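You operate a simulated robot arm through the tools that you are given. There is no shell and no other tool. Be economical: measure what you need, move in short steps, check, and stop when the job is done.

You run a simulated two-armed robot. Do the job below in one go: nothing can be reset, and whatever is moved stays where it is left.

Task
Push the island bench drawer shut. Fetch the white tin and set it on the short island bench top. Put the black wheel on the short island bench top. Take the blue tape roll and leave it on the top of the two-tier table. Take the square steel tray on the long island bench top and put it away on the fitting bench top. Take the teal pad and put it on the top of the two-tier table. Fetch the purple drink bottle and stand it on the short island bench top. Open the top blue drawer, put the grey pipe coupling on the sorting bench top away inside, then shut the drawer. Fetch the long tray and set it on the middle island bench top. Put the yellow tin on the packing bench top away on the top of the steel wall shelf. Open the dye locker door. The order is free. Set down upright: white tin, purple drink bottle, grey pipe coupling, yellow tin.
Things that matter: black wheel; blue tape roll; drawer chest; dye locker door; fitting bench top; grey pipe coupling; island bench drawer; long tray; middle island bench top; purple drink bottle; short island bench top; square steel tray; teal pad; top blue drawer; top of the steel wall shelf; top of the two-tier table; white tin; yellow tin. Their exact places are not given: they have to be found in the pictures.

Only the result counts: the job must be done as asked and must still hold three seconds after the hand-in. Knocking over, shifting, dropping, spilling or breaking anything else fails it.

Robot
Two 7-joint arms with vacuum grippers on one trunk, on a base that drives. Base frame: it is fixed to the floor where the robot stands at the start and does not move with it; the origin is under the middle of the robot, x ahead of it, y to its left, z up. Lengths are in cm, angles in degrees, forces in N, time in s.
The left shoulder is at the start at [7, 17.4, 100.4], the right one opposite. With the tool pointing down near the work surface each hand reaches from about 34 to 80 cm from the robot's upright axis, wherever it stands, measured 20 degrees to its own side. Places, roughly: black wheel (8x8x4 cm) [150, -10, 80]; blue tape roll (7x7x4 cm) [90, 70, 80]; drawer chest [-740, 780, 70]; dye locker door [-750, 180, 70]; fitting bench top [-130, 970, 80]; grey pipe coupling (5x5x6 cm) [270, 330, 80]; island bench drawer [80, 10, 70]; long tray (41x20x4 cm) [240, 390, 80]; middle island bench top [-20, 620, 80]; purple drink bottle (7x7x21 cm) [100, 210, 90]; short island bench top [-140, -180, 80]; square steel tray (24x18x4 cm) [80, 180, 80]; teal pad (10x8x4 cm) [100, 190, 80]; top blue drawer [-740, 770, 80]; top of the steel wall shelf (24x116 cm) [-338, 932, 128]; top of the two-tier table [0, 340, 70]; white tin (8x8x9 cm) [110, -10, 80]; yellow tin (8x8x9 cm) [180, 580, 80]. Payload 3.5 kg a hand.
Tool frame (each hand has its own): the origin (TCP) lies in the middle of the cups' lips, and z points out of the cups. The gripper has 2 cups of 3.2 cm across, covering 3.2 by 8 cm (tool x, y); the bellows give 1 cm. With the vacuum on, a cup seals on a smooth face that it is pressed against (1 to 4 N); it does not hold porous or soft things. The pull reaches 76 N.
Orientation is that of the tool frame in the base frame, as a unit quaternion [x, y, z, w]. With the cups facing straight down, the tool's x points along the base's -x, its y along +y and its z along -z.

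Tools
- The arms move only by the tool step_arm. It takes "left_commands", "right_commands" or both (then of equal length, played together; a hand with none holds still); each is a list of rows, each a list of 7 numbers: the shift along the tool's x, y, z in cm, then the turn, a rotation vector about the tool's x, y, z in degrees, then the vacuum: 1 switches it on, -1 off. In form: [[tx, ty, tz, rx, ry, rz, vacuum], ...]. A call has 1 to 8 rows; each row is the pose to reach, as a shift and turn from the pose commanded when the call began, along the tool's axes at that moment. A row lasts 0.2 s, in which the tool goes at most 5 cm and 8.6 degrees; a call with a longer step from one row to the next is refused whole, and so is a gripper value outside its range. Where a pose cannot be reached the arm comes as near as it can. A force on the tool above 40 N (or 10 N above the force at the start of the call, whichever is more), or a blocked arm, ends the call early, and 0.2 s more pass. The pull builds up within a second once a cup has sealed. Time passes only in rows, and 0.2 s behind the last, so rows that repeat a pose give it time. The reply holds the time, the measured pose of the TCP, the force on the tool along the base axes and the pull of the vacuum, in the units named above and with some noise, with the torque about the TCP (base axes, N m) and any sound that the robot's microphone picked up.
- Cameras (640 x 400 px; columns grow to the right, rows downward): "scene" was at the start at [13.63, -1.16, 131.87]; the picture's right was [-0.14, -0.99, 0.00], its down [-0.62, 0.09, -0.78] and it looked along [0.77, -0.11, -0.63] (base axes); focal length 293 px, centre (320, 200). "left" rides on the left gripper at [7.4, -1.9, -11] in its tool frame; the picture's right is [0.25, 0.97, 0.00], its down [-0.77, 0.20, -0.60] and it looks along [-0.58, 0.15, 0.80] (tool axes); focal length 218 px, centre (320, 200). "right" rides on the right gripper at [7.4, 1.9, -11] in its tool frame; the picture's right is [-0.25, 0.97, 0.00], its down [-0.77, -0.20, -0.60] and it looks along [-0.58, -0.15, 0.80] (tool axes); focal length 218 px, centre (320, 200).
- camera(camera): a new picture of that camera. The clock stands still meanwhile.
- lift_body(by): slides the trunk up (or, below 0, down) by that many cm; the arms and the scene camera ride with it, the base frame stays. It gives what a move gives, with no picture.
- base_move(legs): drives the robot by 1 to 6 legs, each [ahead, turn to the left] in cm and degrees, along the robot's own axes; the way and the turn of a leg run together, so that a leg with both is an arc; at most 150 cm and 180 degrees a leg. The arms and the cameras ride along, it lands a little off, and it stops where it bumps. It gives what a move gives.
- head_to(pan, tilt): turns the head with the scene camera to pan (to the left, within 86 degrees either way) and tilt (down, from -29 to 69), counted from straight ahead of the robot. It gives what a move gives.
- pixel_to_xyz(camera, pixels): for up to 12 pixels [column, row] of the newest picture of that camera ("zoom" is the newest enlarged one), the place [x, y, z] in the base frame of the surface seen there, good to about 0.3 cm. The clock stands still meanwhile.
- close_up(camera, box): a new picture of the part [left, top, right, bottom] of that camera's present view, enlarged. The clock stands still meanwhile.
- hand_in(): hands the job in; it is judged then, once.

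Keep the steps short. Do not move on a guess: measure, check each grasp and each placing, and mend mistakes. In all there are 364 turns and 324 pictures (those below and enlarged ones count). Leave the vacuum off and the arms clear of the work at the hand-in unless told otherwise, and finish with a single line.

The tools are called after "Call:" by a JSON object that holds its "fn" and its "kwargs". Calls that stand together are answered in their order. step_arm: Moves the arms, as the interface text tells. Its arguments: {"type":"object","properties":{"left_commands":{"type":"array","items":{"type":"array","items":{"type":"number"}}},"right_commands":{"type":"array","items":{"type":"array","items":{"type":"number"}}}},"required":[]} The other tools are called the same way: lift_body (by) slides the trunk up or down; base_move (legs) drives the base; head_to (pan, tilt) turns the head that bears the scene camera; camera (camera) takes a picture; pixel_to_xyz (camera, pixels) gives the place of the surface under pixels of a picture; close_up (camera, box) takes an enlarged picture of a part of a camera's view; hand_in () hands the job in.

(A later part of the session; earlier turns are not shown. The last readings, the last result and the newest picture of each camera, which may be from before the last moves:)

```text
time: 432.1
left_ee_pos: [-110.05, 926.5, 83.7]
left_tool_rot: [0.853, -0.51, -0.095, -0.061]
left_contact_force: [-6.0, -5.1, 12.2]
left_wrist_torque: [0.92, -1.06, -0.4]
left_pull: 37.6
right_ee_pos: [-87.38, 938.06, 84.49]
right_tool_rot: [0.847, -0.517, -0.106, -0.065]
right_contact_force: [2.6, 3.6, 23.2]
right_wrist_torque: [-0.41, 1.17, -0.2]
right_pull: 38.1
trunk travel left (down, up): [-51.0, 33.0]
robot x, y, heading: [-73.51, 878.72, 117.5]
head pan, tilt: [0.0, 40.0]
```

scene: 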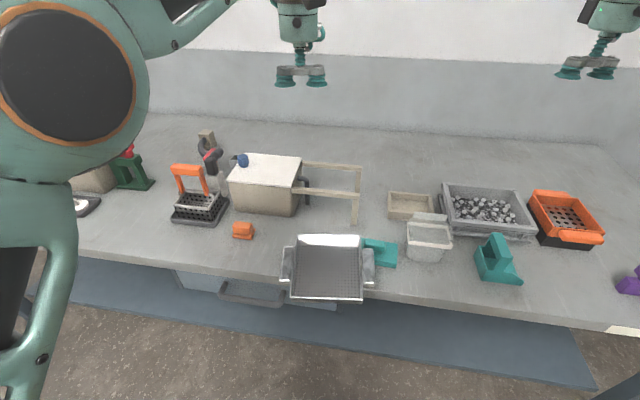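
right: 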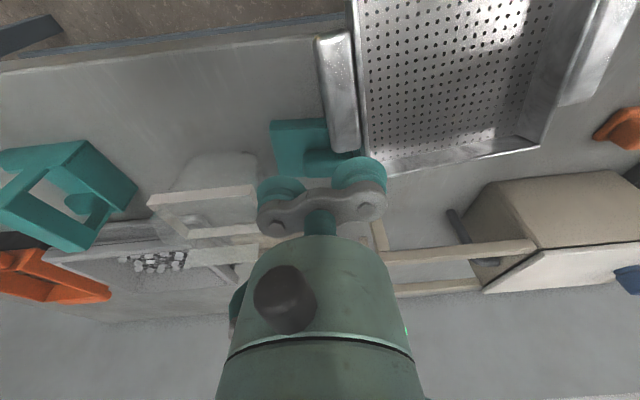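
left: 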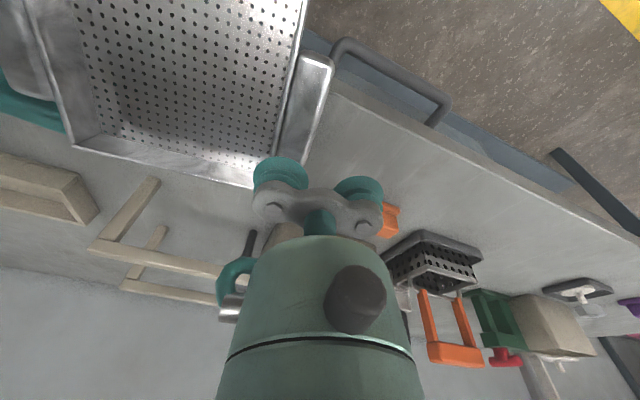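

Both sealed again. I lift straight up 7 cm slowly.

Call:
{"fn": "step_arm", "kwargs": {"left_commands": [[-0.2, 0, -0.8, 0, 0, 0, 1], [-0.47, 0, -1.95, 0, 0, 0, 1], [-0.7, 0, -3, 0, 0, 0, 1], [-1, 0, -4.2, 0, 0, 0, 1], [-1.3, 0, -5.4, 0, 0, 0, 1], [-1.6, 0, -6.8, 0, 0, 0, 1]], "right_commands": [[-0.2, 0, -0.8, 0, 0, 0, 1], [-0.47, 0, -1.95, 0, 0, 0, 1], [-0.7, 0, -3, 0, 0, 0, 1], [-1, 0, -4.2, 0, 0, 0, 1], [-1.3, 0, -5.4, 0, 0, 0, 1], [-1.6, 0, -6.8, 0, 0, 0, 1]]}}

Call:
{"fn": "camera", "kwargs": {"camera": "scene"}}

```text
time: 433.5
left_ee_pos: [-109.94, 926.85, 90.49]
left_tool_rot: [0.853, -0.51, -0.095, -0.059]
left_contact_force: [-6.9, -6.8, -2.1]
left_wrist_torque: [0.46, -0.76, -0.6]
left_pull: 38.0
right_ee_pos: [-87.37, 938.2, 91.2]
right_tool_rot: [0.847, -0.516, -0.104, -0.064]
right_contact_force: [5.6, 6.6, -1.7]
right_wrist_torque: [-0.44, 0.73, -0.08]
right_pull: 37.5
trunk travel left (down, up): [-51.0, 33.0]
robot x, y, heading: [-73.55, 878.75, 117.3]
head pan, tilt: [0.0, 40.0]
```

```text
234 pictures are left
```

scene: 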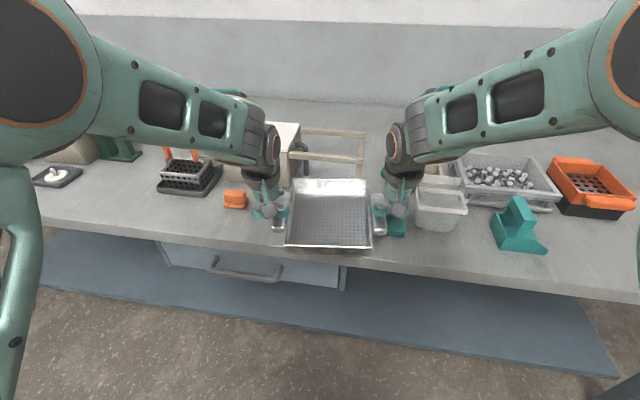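

Lifted clear. I level the tray by turning both hands back 13.5°, and raise the trunk.

Call:
{"fn": "step_arm", "kwargs": {"left_commands": [[0, 0, 0, 0, 2.2, 0, 1], [0, 0, 0, 0, 4.5, 0, 1], [0, 0, 0, 0, 6.7, 0, 1], [0, 0, 0, 0, 9, 0, 1], [0, 0, 0, 0, 11.2, 0, 1], [0, 0, 0, 0, 13.5, 0, 1]], "right_commands": [[0, 0, 0, 0, 2.2, 0, 1], [0, 0, 0, 0, 4.5, 0, 1], [0, 0, 0, 0, 6.7, 0, 1], [0, 0, 0, 0, 9, 0, 1], [0, 0, 0, 0, 11.2, 0, 1], [0, 0, 0, 0, 13.5, 0, 1]]}}

Call:
{"fn": "lift_body", "kwargs": {"by": 21}}

Call:
{"fn": "camera", "kwargs": {"camera": "scene"}}

```text
time: 434.9
left_ee_pos: [-110.05, 926.97, 90.37]
left_tool_rot: [0.858, -0.514, 0.008, 0.001]
left_contact_force: [-2.3, -2.6, -1.9]
left_wrist_torque: [0.42, -0.7, -0.21]
left_pull: 37.9
right_ee_pos: [-87.45, 938.38, 91.16]
right_tool_rot: [0.854, -0.521, -0.002, -0.003]
right_contact_force: [3.3, 1.9, -0.2]
right_wrist_torque: [-0.47, 0.76, -0.18]
right_pull: 37.7
trunk travel left (down, up): [-51.0, 33.0]
robot x, y, heading: [-72.91, 878.8, 117.4]
head pan, tilt: [0.0, 40.0]
```

```text
time: 437.1
left_ee_pos: [-109.96, 926.88, 111.46]
left_tool_rot: [0.858, -0.514, 0.007, 0.001]
left_contact_force: [2.2, 3.7, -1.8]
left_wrist_torque: [0.43, -0.76, 0.17]
left_pull: 38.0
right_ee_pos: [-87.53, 938.3, 112.15]
right_tool_rot: [0.854, -0.52, -0.002, -0.002]
right_contact_force: [-2.4, -2.4, -1.2]
right_wrist_torque: [-0.4, 0.74, 0.18]
right_pull: 37.5
trunk travel left (down, up): [-72.0, 12.0]
robot x, y, heading: [-73.19, 878.45, 117.3]
head pan, tilt: [0.0, 40.0]
```

```text
233 pictures are left
```

scene: 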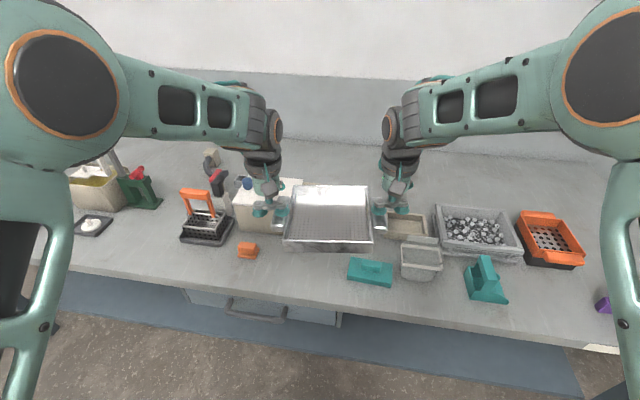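

The tray is level and the teal piece is free. I check the gap again with fresh measurements.

Call:
{"fn": "pixel_to_xyz", "kwargs": {"camera": "scene", "pixels": [[349, 262], [349, 279], [391, 286], [393, 268], [257, 246], [254, 257], [238, 257], [300, 290], [410, 272]]}}

```text
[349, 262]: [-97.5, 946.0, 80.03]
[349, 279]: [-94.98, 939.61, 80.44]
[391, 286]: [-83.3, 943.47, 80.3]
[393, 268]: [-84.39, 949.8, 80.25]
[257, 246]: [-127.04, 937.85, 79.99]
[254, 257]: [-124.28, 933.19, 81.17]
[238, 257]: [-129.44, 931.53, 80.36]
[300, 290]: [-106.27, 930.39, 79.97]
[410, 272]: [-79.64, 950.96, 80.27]
```

Call:
{"fn": "close_up", "kwargs": {"camera": "scene", "box": [320, 230, 460, 310]}}

Call:
{"fn": "pixel_to_xyz", "kwargs": {"camera": "zoom", "pixels": [[128, 150], [130, 170], [125, 200], [125, 215], [140, 160], [140, 205], [325, 180], [318, 240], [330, 195], [370, 205], [366, 190]]}}

```text
4.57 times, centred on (390, 270) of scene
```

zoom: 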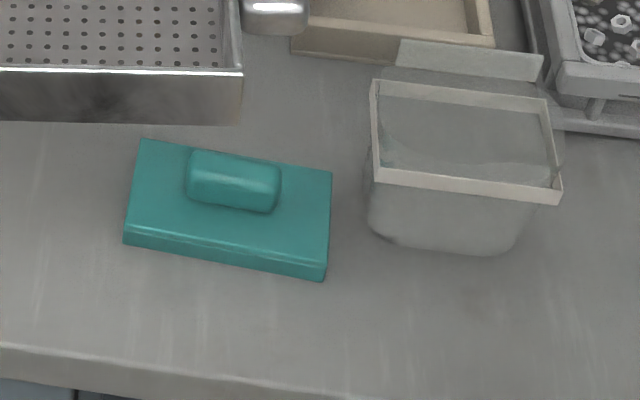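

```text
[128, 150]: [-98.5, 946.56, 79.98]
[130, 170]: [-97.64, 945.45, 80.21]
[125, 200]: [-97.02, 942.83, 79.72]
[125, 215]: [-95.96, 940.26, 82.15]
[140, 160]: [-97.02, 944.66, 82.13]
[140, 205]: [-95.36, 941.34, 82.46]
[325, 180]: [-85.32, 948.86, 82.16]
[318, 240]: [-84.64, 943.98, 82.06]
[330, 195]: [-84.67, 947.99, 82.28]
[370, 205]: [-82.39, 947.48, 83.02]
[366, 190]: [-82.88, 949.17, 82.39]
```

The teal piece still has the same gap to the container, so it is unmoved. I now reposition the base so the tray hangs square over its spot.

Call:
{"fn": "base_move", "kwargs": {"legs": [[-40, 0], [0, 22.8], [50, 0], [0, -32.4]]}}

Call:
{"fn": "camera", "kwargs": {"camera": "scene"}}

```text
time: 444.9
left_ee_pos: [-121.19, 929.25, 111.39]
left_tool_rot: [0.81, -0.586, 0.006, 0.002]
left_contact_force: [6.2, 1.8, -1.9]
left_wrist_torque: [0.27, -0.71, -0.02]
left_pull: 38.4
right_ee_pos: [-97.11, 936.71, 112.13]
right_tool_rot: [0.805, -0.593, -0.002, -0.003]
right_contact_force: [-6.2, -2.4, -1.1]
right_wrist_torque: [-0.27, 0.84, 0.06]
right_pull: 38.2
trunk travel left (down, up): [-72.0, 12.0]
robot x, y, heading: [-93.38, 875.42, 107.3]
head pan, tilt: [0.0, 40.0]
```

```text
231 pictures are left
```

scene: 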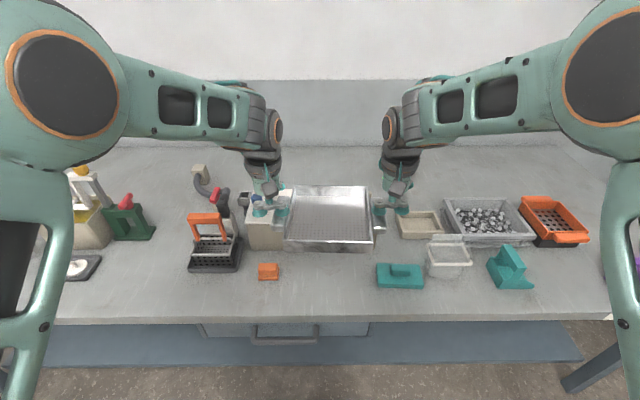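

The tray's centre is at n 179.6, d 922.0: right where wanted. I lower the trunk 24 cm.

Call:
{"fn": "lift_body", "kwargs": {"by": -24}}

Call:
{"fn": "close_up", "kwargs": {"camera": "scene", "box": [220, 130, 480, 300]}}

```text
time: 447.4
left_ee_pos: [-121.13, 929.36, 87.49]
left_tool_rot: [0.81, -0.587, 0.007, 0.001]
left_contact_force: [1.0, 1.0, -2.9]
left_wrist_torque: [0.24, -0.78, -0.02]
left_pull: 37.8
right_ee_pos: [-96.96, 936.67, 88.19]
right_tool_rot: [0.806, -0.592, -0.003, -0.002]
right_contact_force: [-0.9, -0.5, -1.3]
right_wrist_torque: [-0.25, 0.83, -0.01]
right_pull: 37.5
trunk travel left (down, up): [-48.0, 36.0]
robot x, y, heading: [-93.72, 875.25, 107.5]
head pan, tilt: [0.0, 40.0]
```

```text
2.35 times, centred on (350, 215) of scene
```

zoom: 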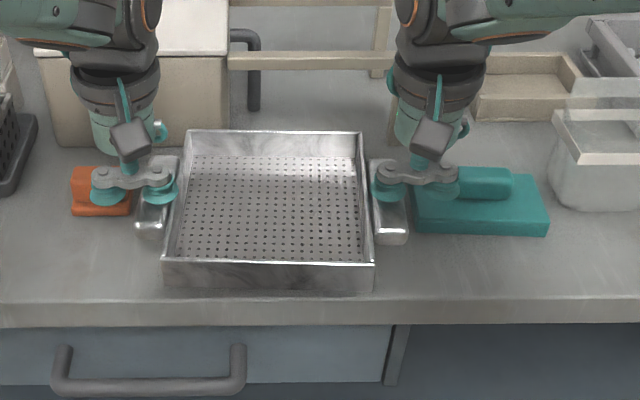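

It fits between the orange and teal pieces. I lower gently (right a bit more to level).

Call:
{"fn": "step_arm", "kwargs": {"left_commands": [[0, 0, 0.8, 0, 0, 0, 1], [0, 0, 1.6, 0, 0, 0, 1], [0, 0, 2.4, 0, 0, 0, 1], [0, 0, 3, 0, 0, 0, 1], [0, 0, 3.4, 0, 0, 0, 1], [0, 0, 3.7, 0, 0, 0, 1]], "right_commands": [[0, 0, 1, 0, 0, 0, 1], [0, 0, 2, 0, 0, 0, 1], [0, 0, 2.9, 0, 0, 0, 1], [0, 0, 3.6, 0, 0, 0, 1], [0, 0, 4.1, 0, 0, 0, 1], [0, 0, 4.4, 0, 0, 0, 1]]}}

```text
time: 448.8
left_ee_pos: [-121.12, 929.25, 83.73]
left_tool_rot: [0.809, -0.587, 0.006, 0.001]
left_contact_force: [-2.7, 3.2, -4.9]
left_wrist_torque: [0.22, -0.69, 0.42]
left_pull: 37.9
right_ee_pos: [-96.99, 936.65, 83.73]
right_tool_rot: [0.805, -0.593, -0.002, -0.003]
right_contact_force: [2.8, -3.1, 0.4]
right_wrist_torque: [-0.35, 1.15, 0.41]
right_pull: 37.7
trunk travel left (down, up): [-48.0, 36.0]
robot x, y, heading: [-93.25, 875.07, 107.5]
head pan, tilt: [0.0, 40.0]
```

Call:
{"fn": "step_arm", "kwargs": {"left_commands": [[0, 0, 0.2, 0, 0, 0, 1], [0, 0, 0.4, 0, 0, 0, 1], [0, 0, 0.5, 0, 0, 0, 1]], "right_commands": [[0, 0, 0.1, 0, 0, 0, 1], [0, 0, 0.2, 0, 0, 0, 1], [0, 0, 0.3, 0, 0, 0, 1]]}}

Call:
{"fn": "close_up", "kwargs": {"camera": "scene", "box": [220, 130, 480, 300]}}

```text
time: 449.6
left_ee_pos: [-121.06, 929.41, 83.49]
left_tool_rot: [0.809, -0.587, 0.006, 0.001]
left_contact_force: [0.1, 5.9, 20.6]
left_wrist_torque: [0.1, -1.24, -0.4]
left_pull: 37.5
right_ee_pos: [-96.96, 936.74, 83.65]
right_tool_rot: [0.805, -0.593, -0.004, -0.004]
right_contact_force: [-3.6, 3.3, 1.3]
right_wrist_torque: [-0.6, 1.05, -0.28]
right_pull: 37.6
trunk travel left (down, up): [-48.0, 36.0]
robot x, y, heading: [-93.13, 875.37, 107.3]
head pan, tilt: [0.0, 40.0]
```

```text
2.35 times, centred on (350, 215) of scene
```

zoom: 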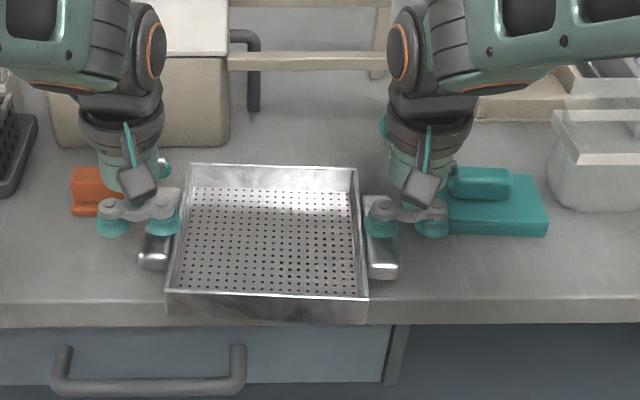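

The tray stands on the bench. I release both and lift.

Call:
{"fn": "step_arm", "kwargs": {"left_commands": [[0, 0, -0.3, 0, 0, 0, -1], [0, 0, -0.3, 0, 0, 0, -1], [0, 0, -0.3, 0, 0, 0, -1], [0, 0, -0.8, 0, 0, 0, -1], [0, 0, -2, 0, 0, 0, -1], [0, 0, -5, 0, 0, 0, -1], [0, 0, -9, 0, 0, 0, -1]], "right_commands": [[0, 0, 0.1, 0, 0, 0, -1], [0, 0, 0.1, 0, 0, 0, -1], [0, 0, 0, 0, 0, 0, -1], [0, 0, -0.5, 0, 0, 0, -1], [0, 0, -2, 0, 0, 0, -1], [0, 0, -5, 0, 0, 0, -1], [0, 0, -9, 0, 0, 0, -1]]}}

Call:
{"fn": "lift_body", "kwargs": {"by": 25}}

Call:
{"fn": "camera", "kwargs": {"camera": "scene"}}

```text
time: 451.2
left_ee_pos: [-121.17, 929.34, 92.41]
left_tool_rot: [0.809, -0.587, 0.006, 0.002]
left_contact_force: [0.0, -0.4, -0.4]
left_wrist_torque: [0.02, -0.01, 0.02]
left_pull: 0.0
right_ee_pos: [-97.04, 936.63, 92.57]
right_tool_rot: [0.805, -0.593, -0.003, -0.003]
right_contact_force: [-0.8, -0.4, 0.5]
right_wrist_torque: [-0.03, -0.01, -0.01]
right_pull: 0.2
trunk travel left (down, up): [-48.0, 36.0]
robot x, y, heading: [-93.25, 875.84, 107.3]
head pan, tilt: [0.0, 40.0]
```

```text
time: 453.8
left_ee_pos: [-121.37, 929.37, 117.19]
left_tool_rot: [0.809, -0.587, 0.006, 0.001]
left_contact_force: [0.4, -0.7, 0.7]
left_wrist_torque: [0.01, -0.02, -0.01]
left_pull: 0.0
right_ee_pos: [-97.09, 936.75, 117.46]
right_tool_rot: [0.806, -0.592, -0.002, -0.003]
right_contact_force: [0.7, 0.0, -0.2]
right_wrist_torque: [0.0, -0.01, -0.04]
right_pull: 0.1
trunk travel left (down, up): [-73.0, 11.0]
robot x, y, heading: [-93.19, 875.38, 107.4]
head pan, tilt: [0.0, 40.0]
```

```text
228 pictures are left
```

scene: 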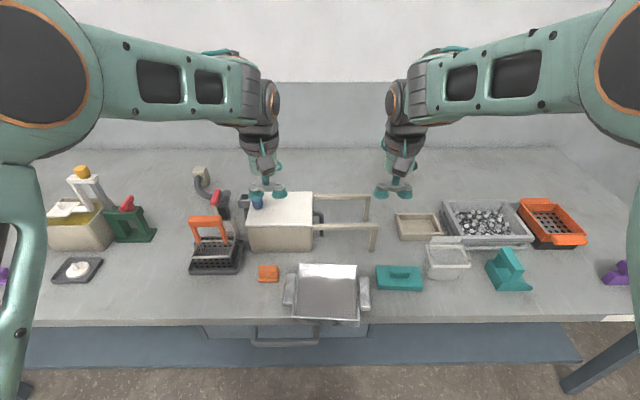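

The square tray is in place, everything around it untouched. Next the long tray: I back out and drive down the aisle to the sorting bench.

Call:
{"fn": "base_move", "kwargs": {"legs": [[-45, 0], [0, -89.7], [97, 0], [0, -90], [150, 0], [150, 0]]}}

Call:
{"fn": "base_move", "kwargs": {"legs": [[120, 0], [0, 60]]}}

Call:
{"fn": "head_to", "kwargs": {"pan": 20, "tilt": 25}}

Call:
{"fn": "camera", "kwargs": {"camera": "scene"}}

```text
time: 482.8
left_ee_pos: [140.63, 528.11, 117.25]
left_tool_rot: [0.571, 0.821, 0.0, -0.007]
left_contact_force: [-0.4, -0.1, -0.1]
left_wrist_torque: [0.01, 0.03, -0.01]
left_pull: 0.1
right_ee_pos: [116.56, 519.87, 117.5]
right_tool_rot: [0.576, 0.818, -0.004, 0.002]
right_contact_force: [-0.5, -0.2, 0.4]
right_wrist_torque: [-0.02, 0.02, -0.01]
right_pull: 0.1
trunk travel left (down, up): [-73.0, 11.0]
robot x, y, heading: [110.24, 581.14, -70.4]
head pan, tilt: [0.0, 40.0]
```

```text
time: 491.5
left_ee_pos: [211.18, 467.26, 117.3]
left_tool_rot: [0.089, 0.996, -0.003, -0.007]
left_contact_force: [-0.2, 0.3, 0.9]
left_wrist_torque: [0.02, 0.05, 0.0]
left_pull: 0.1
right_ee_pos: [206.07, 442.44, 117.48]
right_tool_rot: [0.095, 0.995, -0.001, 0.004]
right_contact_force: [-0.2, 0.9, -0.2]
right_wrist_torque: [0.02, -0.01, 0.01]
right_pull: 0.0
trunk travel left (down, up): [-73.0, 11.0]
robot x, y, heading: [150.28, 468.13, -10.9]
head pan, tilt: [0.0, 40.0]
```

```text
time: 492.3
left_ee_pos: [211.17, 467.36, 117.21]
left_tool_rot: [0.089, 0.996, -0.002, -0.006]
left_contact_force: [0.2, 0.3, -0.6]
left_wrist_torque: [0.0, 0.0, 0.03]
left_pull: 0.0
right_ee_pos: [206.15, 442.5, 117.51]
right_tool_rot: [0.095, 0.995, -0.001, 0.005]
right_contact_force: [0.3, -0.3, -0.4]
right_wrist_torque: [0.02, 0.01, 0.0]
right_pull: 0.1
trunk travel left (down, up): [-73.0, 11.0]
robot x, y, heading: [150.15, 468.38, -11.1]
head pan, tilt: [20.0, 25.0]
```

```text
227 pictures are left
```

scene: 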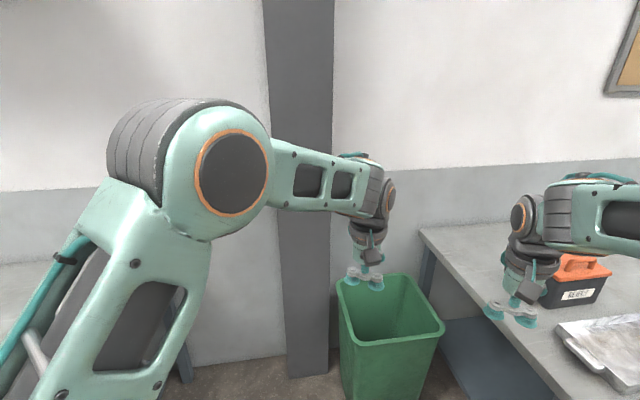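

The sorting bench starts to my right. I look there.

Call:
{"fn": "head_to", "kwargs": {"pan": -35, "tilt": 28}}

Call:
{"fn": "camera", "kwargs": {"camera": "scene"}}

```text
time: 493.6
left_ee_pos: [211.18, 467.35, 117.19]
left_tool_rot: [0.089, 0.996, -0.002, -0.006]
left_contact_force: [-0.5, -1.2, 0.0]
left_wrist_torque: [-0.01, -0.03, 0.0]
left_pull: 0.0
right_ee_pos: [206.1, 442.53, 117.51]
right_tool_rot: [0.096, 0.995, -0.002, 0.004]
right_contact_force: [-0.2, 0.8, 0.1]
right_wrist_torque: [0.01, 0.0, 0.01]
right_pull: 0.0
trunk travel left (down, up): [-73.0, 11.0]
robot x, y, heading: [150.13, 467.98, -10.8]
head pan, tilt: [-35.0, 28.0]
```

```text
226 pictures are left
```

scene: 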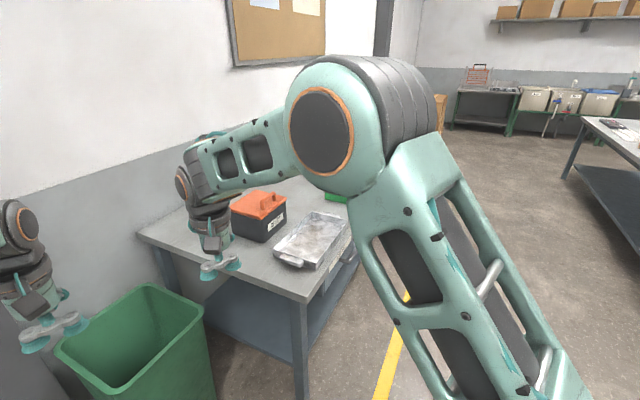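

I measure the long tray (315,235) and the bench corner.

Call:
{"fn": "pixel_to_xyz", "kwargs": {"camera": "scene", "pixels": [[300, 299], [140, 235], [275, 252], [312, 268], [350, 225], [318, 212], [298, 264], [312, 240], [335, 270], [258, 205], [340, 195]]}}

Call:
{"fn": "close_up", "kwargs": {"camera": "scene", "box": [200, 170, 370, 310]}}

```text
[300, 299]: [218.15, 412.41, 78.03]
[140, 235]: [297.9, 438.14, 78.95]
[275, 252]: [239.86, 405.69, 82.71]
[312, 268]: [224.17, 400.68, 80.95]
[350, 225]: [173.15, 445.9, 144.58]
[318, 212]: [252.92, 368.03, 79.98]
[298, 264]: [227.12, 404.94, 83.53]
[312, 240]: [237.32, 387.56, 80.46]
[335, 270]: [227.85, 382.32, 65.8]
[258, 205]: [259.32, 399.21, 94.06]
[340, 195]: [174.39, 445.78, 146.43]
```

```text
2.86 times, centred on (285, 240) of scene
```

zoom: 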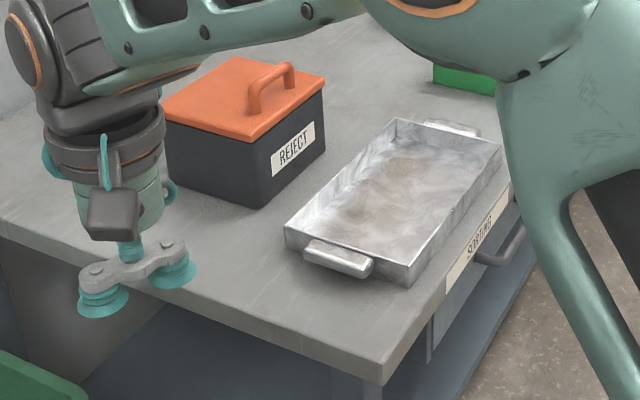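

The long tray has a plain solid floor (z≈80.5), centre about n 345.5, d 295. I drive to stand before it, facing the bench.

Call:
{"fn": "base_move", "kwargs": {"legs": [[0, -61.4], [93, 0], [0, 90]]}}

Call:
{"fn": "head_to", "kwargs": {"pan": -15, "tilt": 40}}

Call:
{"fn": "camera", "kwargs": {"camera": "scene"}}

```text
time: 505.0
left_ee_pos: [233.85, 407.01, 117.23]
left_tool_rot: [-0.159, 0.987, -0.004, -0.005]
left_contact_force: [-0.1, 0.5, -0.2]
left_wrist_torque: [-0.07, -0.01, 0.02]
left_pull: 0.0
right_ee_pos: [241.24, 382.75, 117.52]
right_tool_rot: [-0.152, 0.988, 0.0, 0.005]
right_contact_force: [0.3, -0.1, 0.2]
right_wrist_torque: [0.01, 0.03, 0.0]
right_pull: 0.1
trunk travel left (down, up): [-73.0, 11.0]
robot x, y, heading: [180.18, 378.94, 17.4]
head pan, tilt: [-35.0, 28.0]
```

```text
time: 505.8
left_ee_pos: [233.9, 407.01, 117.18]
left_tool_rot: [-0.158, 0.987, -0.004, -0.005]
left_contact_force: [-0.1, 0.9, -0.1]
left_wrist_torque: [0.01, -0.03, -0.03]
left_pull: 0.0
right_ee_pos: [241.1, 382.73, 117.46]
right_tool_rot: [-0.151, 0.988, 0.0, 0.005]
right_contact_force: [0.1, 0.5, 0.1]
right_wrist_torque: [0.02, 0.01, -0.02]
right_pull: 0.0
trunk travel left (down, up): [-73.0, 11.0]
robot x, y, heading: [179.79, 378.38, 17.7]
head pan, tilt: [-15.0, 40.0]
```

```text
224 pictures are left
```

scene: 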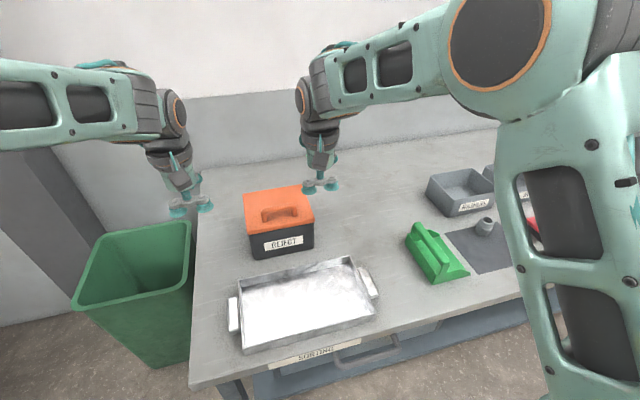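

The long tray and the grey coupling (485,225) are both in view. I measure.

Call:
{"fn": "pixel_to_xyz", "kwargs": {"camera": "scene", "pixels": [[238, 287], [352, 258], [378, 312], [243, 347], [300, 300], [270, 310], [340, 290], [485, 220], [485, 232], [478, 226], [495, 226], [310, 330]]}}

Call:
{"fn": "close_up", "kwargs": {"camera": "scene", "box": [400, 180, 540, 270]}}

```text
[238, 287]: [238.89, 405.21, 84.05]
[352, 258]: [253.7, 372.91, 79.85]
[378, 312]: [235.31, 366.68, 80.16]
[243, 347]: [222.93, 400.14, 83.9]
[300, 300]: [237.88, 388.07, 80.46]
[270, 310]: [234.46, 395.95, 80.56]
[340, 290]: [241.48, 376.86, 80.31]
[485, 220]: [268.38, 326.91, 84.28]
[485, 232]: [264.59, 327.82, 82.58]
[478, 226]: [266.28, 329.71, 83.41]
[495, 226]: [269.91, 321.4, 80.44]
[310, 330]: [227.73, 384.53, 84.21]
```

```text
4.44 times, centred on (470, 225) of scene
```

zoom: 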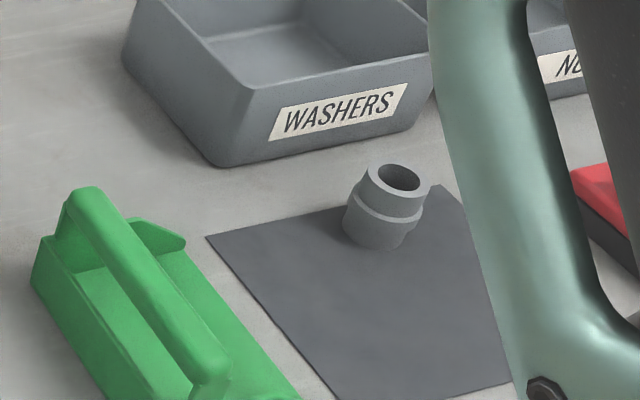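

Tray centre (237.7, 386.2), floor z 80.45. I bring the right hand above its centre.

Call:
{"fn": "step_arm", "kwargs": {"right_commands": [[1.1, 2.2, 3, 0, 0, 0, -1], [2.2, 4.3, 6, 0, 0, 0, -1], [2.2, 4.3, 10.5, 0, 0, 0, -1], [2.2, 4.3, 15, 0, 0, 0, -1], [2.2, 4.3, 19.5, 0, 0, 0, -1], [2.2, 4.3, 24, 0, 0, 0, -1], [2.2, 4.3, 28, 0, 0, 0, -1], [2.2, 4.3, 32, 0, 0, 0, -1]]}}

Call:
{"fn": "camera", "kwargs": {"camera": "right"}}

Call:
{"fn": "camera", "kwargs": {"camera": "scene"}}

```text
time: 507.6
left_ee_pos: [233.83, 406.98, 117.21]
left_tool_rot: [-0.159, 0.987, -0.002, -0.006]
left_contact_force: [0.1, -0.5, -0.7]
left_wrist_torque: [0.0, 0.03, 0.03]
left_pull: 0.0
right_ee_pos: [238.19, 386.2, 85.28]
right_tool_rot: [-0.152, 0.988, 0.0, 0.006]
right_contact_force: [-0.2, 0.6, -0.1]
right_wrist_torque: [-0.04, 0.0, 0.01]
right_pull: 0.1
trunk travel left (down, up): [-73.0, 11.0]
robot x, y, heading: [179.66, 378.9, 17.7]
head pan, tilt: [-15.0, 40.0]
```

```text
222 pictures are left
```

right: 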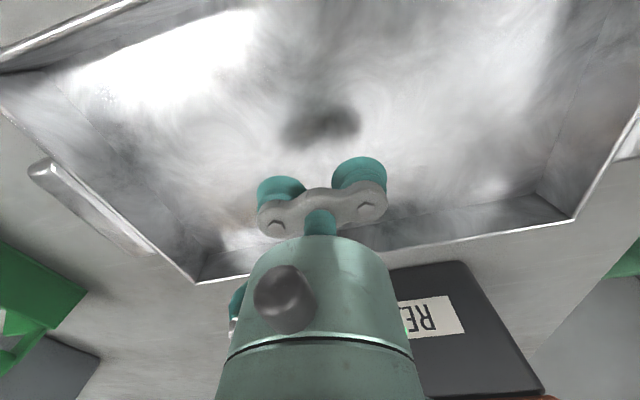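

```text
221 pictures are left
```

scene: 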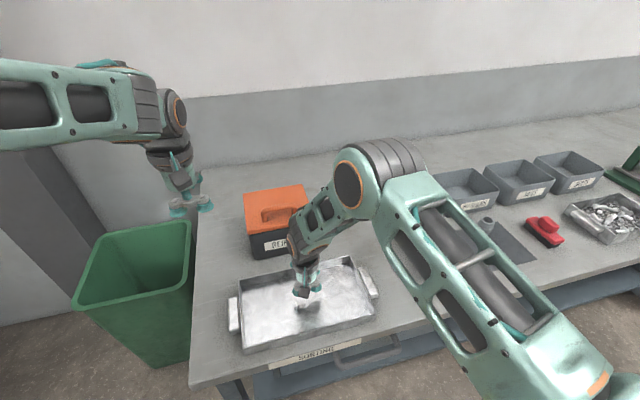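

Call:
{"fn": "step_arm", "kwargs": {"right_commands": [[0, 0, 2.5, 0, 0, 0, 1], [0, 0, 4.2, 0, 0, 0, 1], [0, 0, 4.9, 0, 0, 0, 1], [0, 0, 5.3, 0, 0, 0, 1], [0, 0, 5.3, 0, 0, 0, 1], [0, 0, 5.3, 0, 0, 0, 1], [0, 0, 5.3, 0, 0, 0, 1], [0, 0, 5.3, 0, 0, 0, 1]]}}

```text
time: 509.4
left_ee_pos: [233.73, 406.94, 117.28]
left_tool_rot: [-0.159, 0.987, -0.004, -0.005]
left_contact_force: [0.2, -0.2, 0.7]
left_wrist_torque: [0.04, 0.01, 0.02]
left_pull: 0.1
right_ee_pos: [238.03, 386.34, 80.19]
right_tool_rot: [-0.152, 0.988, 0.0, 0.006]
right_contact_force: [8.6, -1.4, 19.6]
right_wrist_torque: [-0.09, 0.26, 0.63]
right_pull: 75.8
trunk travel left (down, up): [-73.0, 11.0]
robot x, y, heading: [179.69, 378.94, 17.6]
head pan, tilt: [-15.0, 40.0]
```

Both cups hold (76 N). I lift slowly.

Call:
{"fn": "step_arm", "kwargs": {"right_commands": [[0, 0, -0.5, 0, 0, 0, 1], [0, 0, -1.2, 0, 0, 0, 1], [0, 0, -2.5, 0, 0, 0, 1], [0, 0, -4.5, 0, 0, 0, 1], [0, 0, -7, 0, 0, 0, 1], [0, 0, -10, 0, 0, 0, 1], [0, 0, -13, 0, 0, 0, 1], [0, 0, -16, 0, 0, 0, 1]]}}

Call:
{"fn": "camera", "kwargs": {"camera": "scene"}}

```text
time: 511.2
left_ee_pos: [233.79, 406.99, 117.24]
left_tool_rot: [-0.159, 0.987, -0.003, -0.006]
left_contact_force: [-0.1, 0.2, 0.6]
left_wrist_torque: [-0.01, 0.01, -0.02]
left_pull: 0.1
right_ee_pos: [237.94, 386.17, 96.31]
right_tool_rot: [-0.152, 0.988, -0.001, 0.006]
right_contact_force: [-0.6, 0.7, -4.7]
right_wrist_torque: [-0.04, -0.05, -0.01]
right_pull: 76.2
trunk travel left (down, up): [-73.0, 11.0]
robot x, y, heading: [179.84, 378.68, 17.8]
head pan, tilt: [-15.0, 40.0]
```

```text
220 pictures are left
```

scene: 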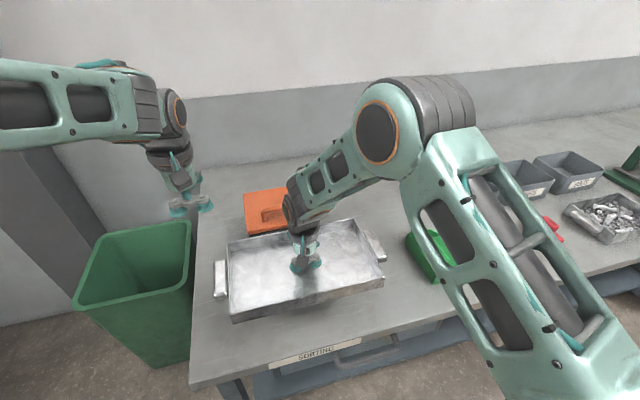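

Light and level (4.7 N). I raise it, draw it in a bit, and drive toward the near end of the middle island bench.

Call:
{"fn": "step_arm", "kwargs": {"right_commands": [[1, 0, -3, 0, 0, 0, 1], [2, 0, -6, 0, 0, 0, 1], [4, 0, -9, 0, 0, 0, 1], [6, 0, -12, 0, 0, 0, 1]]}}

Call:
{"fn": "base_move", "kwargs": {"legs": [[-30, 0], [0, 126], [100, 0], [0, -30]]}}

Call:
{"fn": "head_to", "kwargs": {"pan": 0, "tilt": 18}}

Call:
{"fn": "camera", "kwargs": {"camera": "scene"}}

```text
time: 512.2
left_ee_pos: [233.62, 406.86, 117.23]
left_tool_rot: [-0.16, 0.987, -0.003, -0.004]
left_contact_force: [-0.8, -0.9, 0.0]
left_wrist_torque: [0.02, -0.02, -0.02]
left_pull: 0.0
right_ee_pos: [231.96, 384.38, 108.05]
right_tool_rot: [-0.152, 0.988, -0.001, 0.005]
right_contact_force: [-0.8, -0.2, -4.1]
right_wrist_torque: [-0.04, -0.04, -0.01]
right_pull: 75.2
trunk travel left (down, up): [-73.0, 11.0]
robot x, y, heading: [180.0, 379.29, 17.6]
head pan, tilt: [-15.0, 40.0]
```

```text
time: 525.7
left_ee_pos: [38.44, 480.2, 117.32]
left_tool_rot: [0.839, -0.545, 0.006, 0.001]
left_contact_force: [0.2, -0.8, 0.0]
left_wrist_torque: [-0.02, -0.03, 0.01]
left_pull: 0.0
right_ee_pos: [61.05, 480.79, 108.07]
right_tool_rot: [0.835, -0.55, -0.003, -0.004]
right_contact_force: [0.3, -0.3, -5.0]
right_wrist_torque: [0.08, -0.04, 0.04]
right_pull: 75.9
trunk travel left (down, up): [-73.0, 11.0]
robot x, y, heading: [71.63, 429.15, 113.5]
head pan, tilt: [-15.0, 40.0]
```

```text
time: 526.5
left_ee_pos: [38.58, 480.19, 117.24]
left_tool_rot: [0.839, -0.545, 0.006, 0.001]
left_contact_force: [-0.1, -1.1, 0.7]
left_wrist_torque: [0.03, 0.0, 0.01]
left_pull: 0.0
right_ee_pos: [61.12, 480.76, 108.07]
right_tool_rot: [0.835, -0.55, -0.003, -0.003]
right_contact_force: [-0.5, -0.4, -4.8]
right_wrist_torque: [0.04, -0.03, 0.0]
right_pull: 75.7
trunk travel left (down, up): [-73.0, 11.0]
robot x, y, heading: [71.74, 428.91, 113.2]
head pan, tilt: [0.0, 18.0]
```

```text
219 pictures are left
```

scene: 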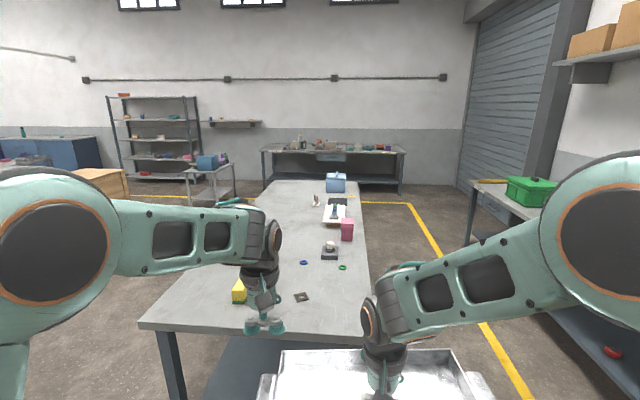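

I see the middle bench. I measure its near end and things on it.

Call:
{"fn": "pixel_to_xyz", "kwargs": {"camera": "scene", "pixels": [[142, 324], [368, 334], [356, 190], [265, 183], [302, 297], [342, 267], [239, 300], [304, 262], [330, 257], [220, 240], [190, 260], [346, 238]]}}

Call:
{"fn": "close_up", "kwargs": {"camera": "scene", "box": [140, 180, 380, 340]}}

```text
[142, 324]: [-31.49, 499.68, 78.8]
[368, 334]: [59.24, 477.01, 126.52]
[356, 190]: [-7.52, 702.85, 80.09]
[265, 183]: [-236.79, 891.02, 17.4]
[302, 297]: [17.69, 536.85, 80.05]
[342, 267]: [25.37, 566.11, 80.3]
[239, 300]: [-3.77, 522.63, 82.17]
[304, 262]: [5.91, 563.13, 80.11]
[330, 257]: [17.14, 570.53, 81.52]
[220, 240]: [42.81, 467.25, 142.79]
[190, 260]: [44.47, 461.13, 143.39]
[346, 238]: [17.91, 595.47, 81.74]
```

```text
2.50 times, centred on (260, 260) of scene
```

zoom: 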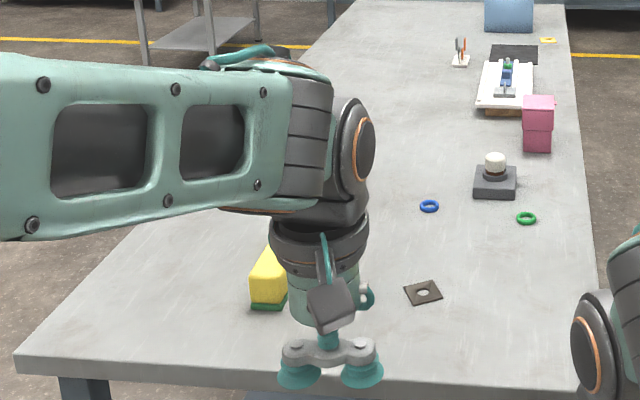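

The left side of the bench (n 122–170, beyond d 510) looks free. I drive round to its left side, to face it from there.

Call:
{"fn": "base_move", "kwargs": {"legs": [[0, -5.5], [43, 0], [0, 90], [119, 0], [0, -90], [125, 0]]}}

Call:
{"fn": "base_move", "kwargs": {"legs": [[0, -90]]}}

Call:
{"fn": "head_to", "kwargs": {"pan": 5, "tilt": 25}}

Call:
{"fn": "camera", "kwargs": {"camera": "scene"}}

```text
time: 548.9
left_ee_pos: [-120.97, 606.6, 117.18]
left_tool_rot: [0.81, -0.586, 0.007, 0.002]
left_contact_force: [-0.4, 0.6, 0.3]
left_wrist_torque: [-0.02, 0.0, -0.03]
left_pull: 0.1
right_ee_pos: [-98.23, 604.93, 108.09]
right_tool_rot: [0.806, -0.591, -0.003, -0.003]
right_contact_force: [0.4, 0.5, -5.3]
right_wrist_torque: [0.04, -0.06, -0.02]
right_pull: 75.3
trunk travel left (down, up): [-73.0, 11.0]
robot x, y, heading: [-92.35, 552.77, 107.6]
head pan, tilt: [0.0, 18.0]
```

```text
time: 553.2
left_ee_pos: [-38.35, 580.38, 117.35]
left_tool_rot: [-0.153, 0.988, -0.004, -0.006]
left_contact_force: [0.6, 0.0, -0.2]
left_wrist_torque: [0.04, -0.02, 0.01]
left_pull: 0.1
right_ee_pos: [-40.28, 557.74, 108.01]
right_tool_rot: [-0.147, 0.989, -0.001, 0.004]
right_contact_force: [-0.6, -0.5, -5.2]
right_wrist_torque: [-0.05, -0.05, 0.0]
right_pull: 74.9
trunk travel left (down, up): [-73.0, 11.0]
robot x, y, heading: [-92.38, 552.76, 17.1]
head pan, tilt: [0.0, 18.0]
```

```text
time: 553.9
left_ee_pos: [-38.43, 580.29, 117.24]
left_tool_rot: [-0.154, 0.988, -0.004, -0.006]
left_contact_force: [-0.4, 0.1, 0.3]
left_wrist_torque: [-0.01, -0.02, 0.01]
left_pull: 0.0
right_ee_pos: [-40.33, 557.82, 107.94]
right_tool_rot: [-0.146, 0.989, 0.0, 0.004]
right_contact_force: [-0.2, -0.5, -4.6]
right_wrist_torque: [-0.06, -0.04, 0.01]
right_pull: 75.6
trunk travel left (down, up): [-73.0, 11.0]
robot x, y, heading: [-92.3, 552.34, 17.1]
head pan, tilt: [5.0, 25.0]
```

```text
217 pictures are left
```

scene: 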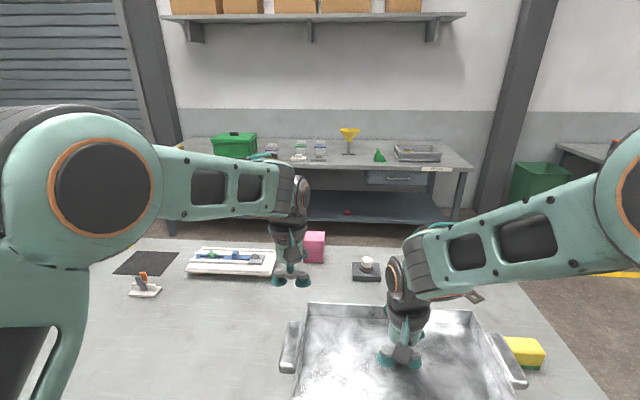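

The near strip of the bench before me is free. I measure what lies beyond to be safe.

Call:
{"fn": "pixel_to_xyz", "kwargs": {"camera": "scene", "pixels": [[190, 275], [270, 278], [145, 295], [366, 280], [510, 345], [250, 330], [100, 390], [300, 300], [250, 165], [330, 165]]}}

Call:
{"fn": "step_arm", "kwargs": {"right_commands": [[-3, 0, 0, 0, 0, 0, 1], [-6, 0, 0, 0, 0, 0, 1], [-9, 0, 0, 0, 0, 0, 1], [-12, 0, 0, 0, 0, 0, 1], [-12, 0, 3.5, 0, 0, 0, 1], [-12, 0, 7, 0, 0, 0, 1]]}}

Call:
{"fn": "camera", "kwargs": {"camera": "scene"}}

```text
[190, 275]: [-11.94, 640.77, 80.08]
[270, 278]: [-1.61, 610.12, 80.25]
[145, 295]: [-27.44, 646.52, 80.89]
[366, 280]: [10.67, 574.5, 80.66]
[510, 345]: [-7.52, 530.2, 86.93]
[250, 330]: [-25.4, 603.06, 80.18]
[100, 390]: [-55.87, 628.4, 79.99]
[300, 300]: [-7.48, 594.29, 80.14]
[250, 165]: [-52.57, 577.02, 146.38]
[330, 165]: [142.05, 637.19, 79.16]
```

```text
time: 555.2
left_ee_pos: [-38.31, 580.43, 117.24]
left_tool_rot: [-0.153, 0.988, -0.004, -0.007]
left_contact_force: [-0.1, -0.5, -0.5]
left_wrist_torque: [0.03, 0.0, -0.01]
left_pull: 0.1
right_ee_pos: [-28.72, 561.49, 101.22]
right_tool_rot: [-0.147, 0.989, 0.0, 0.003]
right_contact_force: [0.2, -0.8, -5.2]
right_wrist_torque: [-0.09, -0.02, 0.0]
right_pull: 75.5
trunk travel left (down, up): [-73.0, 11.0]
robot x, y, heading: [-92.58, 552.98, 17.1]
head pan, tilt: [5.0, 25.0]
```

```text
216 pictures are left
```

scene: 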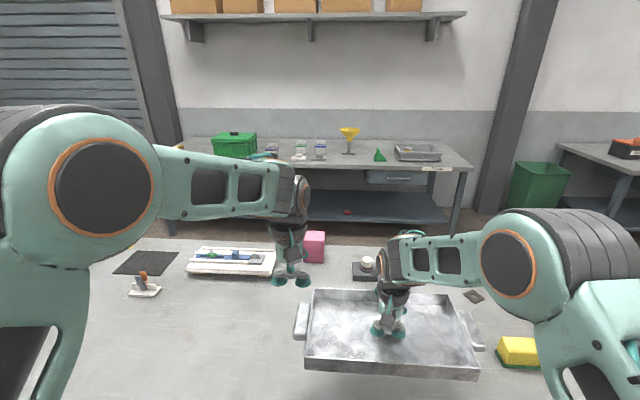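

Clear all round. I lower the tray.

Call:
{"fn": "step_arm", "kwargs": {"right_commands": [[0, 0, 4, 0, 0, 0, 1], [0, 0, 8, 0, 0, 0, 1], [0, 0, 12, 0, 0, 0, 1], [0, 0, 15.5, 0, 0, 0, 1], [0, 0, 18, 0, 0, 0, 1], [0, 0, 19.4, 0, 0, 0, 1], [0, 0, 20, 0, 0, 0, 1], [0, 0, 20.5, 0, 0, 0, 1]]}}

```text
time: 557.0
left_ee_pos: [-38.5, 580.36, 117.24]
left_tool_rot: [-0.154, 0.988, -0.003, -0.006]
left_contact_force: [0.2, 0.2, 0.2]
left_wrist_torque: [-0.01, 0.02, -0.04]
left_pull: 0.0
right_ee_pos: [-28.65, 561.37, 80.65]
right_tool_rot: [-0.147, 0.989, 0.0, 0.005]
right_contact_force: [0.4, 0.3, -2.3]
right_wrist_torque: [0.29, 0.32, -0.13]
right_pull: 75.9
trunk travel left (down, up): [-73.0, 11.0]
robot x, y, heading: [-92.42, 552.89, 17.0]
head pan, tilt: [5.0, 25.0]
```

Just touching. I lower a touch more, release and lift.

Call:
{"fn": "step_arm", "kwargs": {"right_commands": [[0, 0, 0.3, 0, 0, 0, 1], [0, 0, 0.3, 0, 0, 0, -1], [0, 0, 0.3, 0, 0, 0, -1], [0, 0, 0.2, 0, 0, 0, -1], [0, 0, -0.6, 0, 0, 0, -1], [0, 0, -3, 0, 0, 0, -1], [0, 0, -7, 0, 0, 0, -1], [0, 0, -11, 0, 0, 0, -1]]}}

Call:
{"fn": "step_arm", "kwargs": {"right_commands": [[1, 0, -4, 0, 0, 0, -1], [2, 0, -8, 0, 0, 0, -1], [3, 0, -12, 0, 0, 0, -1], [4, 0, -16, 0, 0, 0, -1], [5, 0, -20, 0, 0, 0, -1], [6, 0, -24, 0, 0, 0, -1]]}}

Call:
{"fn": "camera", "kwargs": {"camera": "scene"}}

```text
time: 558.9
left_ee_pos: [-38.55, 580.38, 117.18]
left_tool_rot: [-0.154, 0.988, -0.003, -0.005]
left_contact_force: [0.4, -1.3, -0.3]
left_wrist_torque: [0.03, 0.0, 0.0]
left_pull: 0.0
right_ee_pos: [-29.01, 561.33, 91.77]
right_tool_rot: [-0.147, 0.989, 0.0, 0.004]
right_contact_force: [-0.4, 1.0, -0.6]
right_wrist_torque: [0.03, 0.01, -0.02]
right_pull: 0.1
trunk travel left (down, up): [-73.0, 11.0]
robot x, y, heading: [-92.88, 552.58, 17.0]
head pan, tilt: [5.0, 25.0]
```

```text
time: 560.2
left_ee_pos: [-38.64, 580.39, 117.29]
left_tool_rot: [-0.155, 0.988, -0.003, -0.007]
left_contact_force: [0.0, -1.2, -0.3]
left_wrist_torque: [0.0, 0.0, 0.01]
left_pull: 0.0
right_ee_pos: [-34.82, 559.53, 115.66]
right_tool_rot: [-0.146, 0.989, 0.0, 0.005]
right_contact_force: [0.3, 0.2, -0.1]
right_wrist_torque: [-0.01, -0.02, 0.0]
right_pull: 0.1
trunk travel left (down, up): [-73.0, 11.0]
robot x, y, heading: [-92.58, 552.82, 17.2]
head pan, tilt: [5.0, 25.0]
```

```text
215 pictures are left
```

scene: 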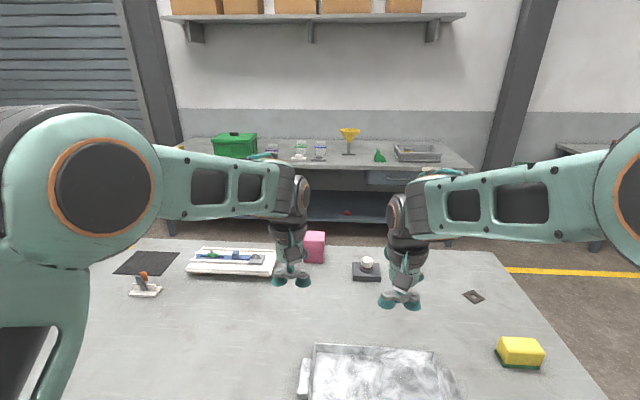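

The long tray lies on the middle bench. Next the coupling: I drive back to the sorting bench.

Call:
{"fn": "base_move", "kwargs": {"legs": [[0, -89.7], [125, 0], [0, 90], [103, 0], [103, 0], [0, -90]]}}

Call:
{"fn": "base_move", "kwargs": {"legs": [[94, 0], [93, 0], [0, 90]]}}

Call:
{"fn": "head_to", "kwargs": {"pan": -10, "tilt": 38}}

Call:
{"fn": "camera", "kwargs": {"camera": "scene"}}

```text
time: 587.8
left_ee_pos: [168.87, 437.4, 117.26]
left_tool_rot: [0.59, 0.807, 0.002, -0.006]
left_contact_force: [-0.3, 0.5, -0.5]
left_wrist_torque: [-0.02, -0.03, 0.01]
left_pull: 0.0
right_ee_pos: [148.08, 433.65, 115.59]
right_tool_rot: [0.595, 0.803, -0.003, 0.002]
right_contact_force: [-0.2, 0.4, 0.2]
right_wrist_torque: [-0.01, 0.03, 0.01]
right_pull: 0.0
trunk travel left (down, up): [-73.0, 11.0]
robot x, y, heading: [141.28, 491.65, -72.9]
head pan, tilt: [5.0, 25.0]
```

```text
time: 601.0
left_ee_pos: [249.94, 341.52, 117.36]
left_tool_rot: [-0.153, 0.988, -0.004, -0.005]
left_contact_force: [0.0, -0.4, 0.5]
left_wrist_torque: [-0.01, 0.01, 0.01]
left_pull: 0.1
right_ee_pos: [253.55, 320.63, 115.64]
right_tool_rot: [-0.146, 0.989, -0.001, 0.004]
right_contact_force: [0.7, 0.4, 0.5]
right_wrist_torque: [0.01, 0.02, -0.01]
right_pull: 0.1
trunk travel left (down, up): [-73.0, 11.0]
robot x, y, heading: [195.78, 314.26, 17.0]
head pan, tilt: [5.0, 25.0]
```

```text
time: 601.7
left_ee_pos: [249.88, 341.63, 117.26]
left_tool_rot: [-0.154, 0.988, -0.003, -0.005]
left_contact_force: [0.0, 0.6, -0.3]
left_wrist_torque: [-0.02, -0.01, 0.0]
left_pull: 0.0
right_ee_pos: [253.48, 320.72, 115.55]
right_tool_rot: [-0.146, 0.989, 0.0, 0.003]
right_contact_force: [-1.0, 0.2, 0.2]
right_wrist_torque: [0.04, 0.0, 0.01]
right_pull: 0.1
trunk travel left (down, up): [-73.0, 11.0]
robot x, y, heading: [195.45, 314.31, 17.0]
head pan, tilt: [-10.0, 38.0]
```

```text
214 pictures are left
```

scene: 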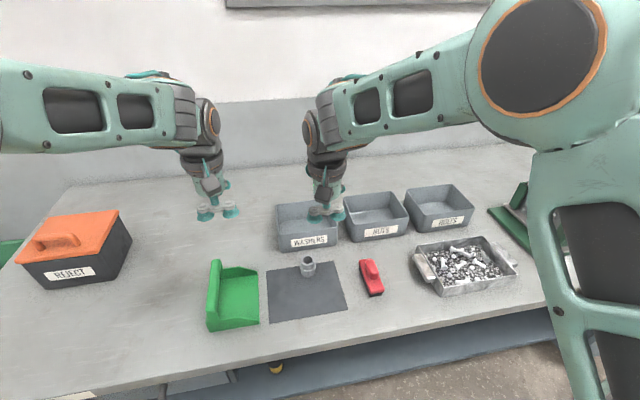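

The coupling is at (308,265) near the WASHERS bin. Zoom and measure.

Call:
{"fn": "close_up", "kwargs": {"camera": "scene", "box": [270, 230, 350, 290]}}

Call:
{"fn": "pixel_to_xyz", "kwargs": {"camera": "zoom", "pixels": [[295, 215], [255, 222], [330, 222], [278, 195], [292, 228], [270, 220], [318, 218], [290, 260], [292, 300], [240, 150], [400, 120], [292, 335]]}}

```text
6.67 times, centred on (310, 260) of scene
```

zoom: 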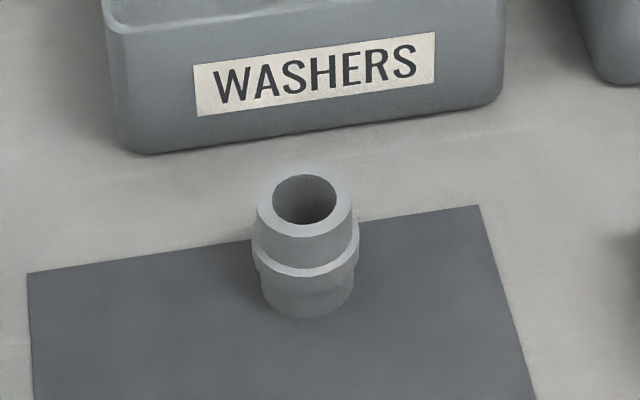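

```text
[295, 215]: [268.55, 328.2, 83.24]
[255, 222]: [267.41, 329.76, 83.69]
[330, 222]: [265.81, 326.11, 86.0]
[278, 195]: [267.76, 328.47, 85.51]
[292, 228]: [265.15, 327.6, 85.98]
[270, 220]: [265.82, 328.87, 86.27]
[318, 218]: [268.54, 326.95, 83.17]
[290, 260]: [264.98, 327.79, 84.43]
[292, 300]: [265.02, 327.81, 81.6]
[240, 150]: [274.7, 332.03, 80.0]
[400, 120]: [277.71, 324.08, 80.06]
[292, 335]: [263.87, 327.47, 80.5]
```

Rim is ~4.6 cm across with a ~3.1 cm bore. First I try the simple way: one cup set concentric on the top rim. Drive 8 cm closer and bring the right hand above.

Call:
{"fn": "base_move", "kwargs": {"legs": [[8, 0.7]]}}

Call:
{"fn": "step_arm", "kwargs": {"right_commands": [[-3, 0, 3, 0, 0, 0, -1], [-6, 0, 7, 0, 0, 0, -1], [-7, 0, 11, 0, 0, 0, -1], [-7, 0, 15, 0, 0, 0, -1], [-7, 0, 19, 0, 0, 0, -1], [-7, 0, 23, 0, 0, 0, -1]]}}

Call:
{"fn": "camera", "kwargs": {"camera": "right"}}

```text
time: 602.8
left_ee_pos: [255.83, 344.23, 118.01]
left_tool_rot: [-0.159, 0.987, -0.002, 0.001]
left_contact_force: [-1.1, -0.2, 0.5]
left_wrist_torque: [0.02, -0.08, -0.01]
left_pull: 0.0
right_ee_pos: [259.9, 323.22, 116.42]
right_tool_rot: [-0.153, 0.988, 0.0, 0.01]
right_contact_force: [-0.2, -0.9, -0.2]
right_wrist_torque: [0.0, -0.07, 0.01]
right_pull: 0.1
trunk travel left (down, up): [-73.0, 11.0]
robot x, y, heading: [203.38, 316.27, 17.7]
head pan, tilt: [-10.0, 38.0]
```

```text
time: 604.2
left_ee_pos: [257.21, 344.55, 117.19]
left_tool_rot: [-0.158, 0.987, -0.004, -0.006]
left_contact_force: [-0.3, -0.5, -0.1]
left_wrist_torque: [0.02, 0.0, -0.02]
left_pull: 0.0
right_ee_pos: [268.04, 325.81, 92.67]
right_tool_rot: [-0.152, 0.988, 0.001, 0.005]
right_contact_force: [0.0, 0.0, 0.6]
right_wrist_torque: [-0.04, 0.0, -0.02]
right_pull: 0.1
trunk travel left (down, up): [-73.0, 11.0]
robot x, y, heading: [203.34, 316.67, 17.6]
head pan, tilt: [-10.0, 38.0]
```

```text
212 pictures are left
```

right: 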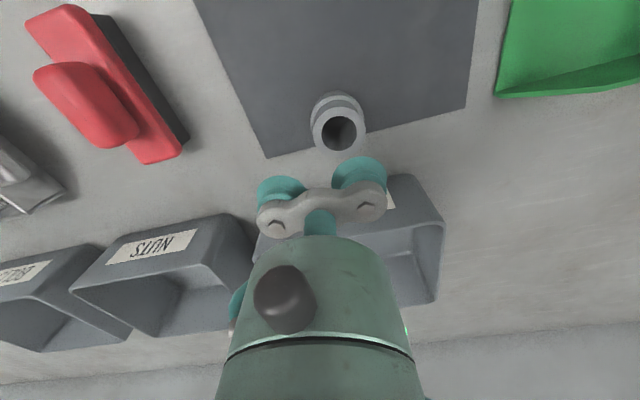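

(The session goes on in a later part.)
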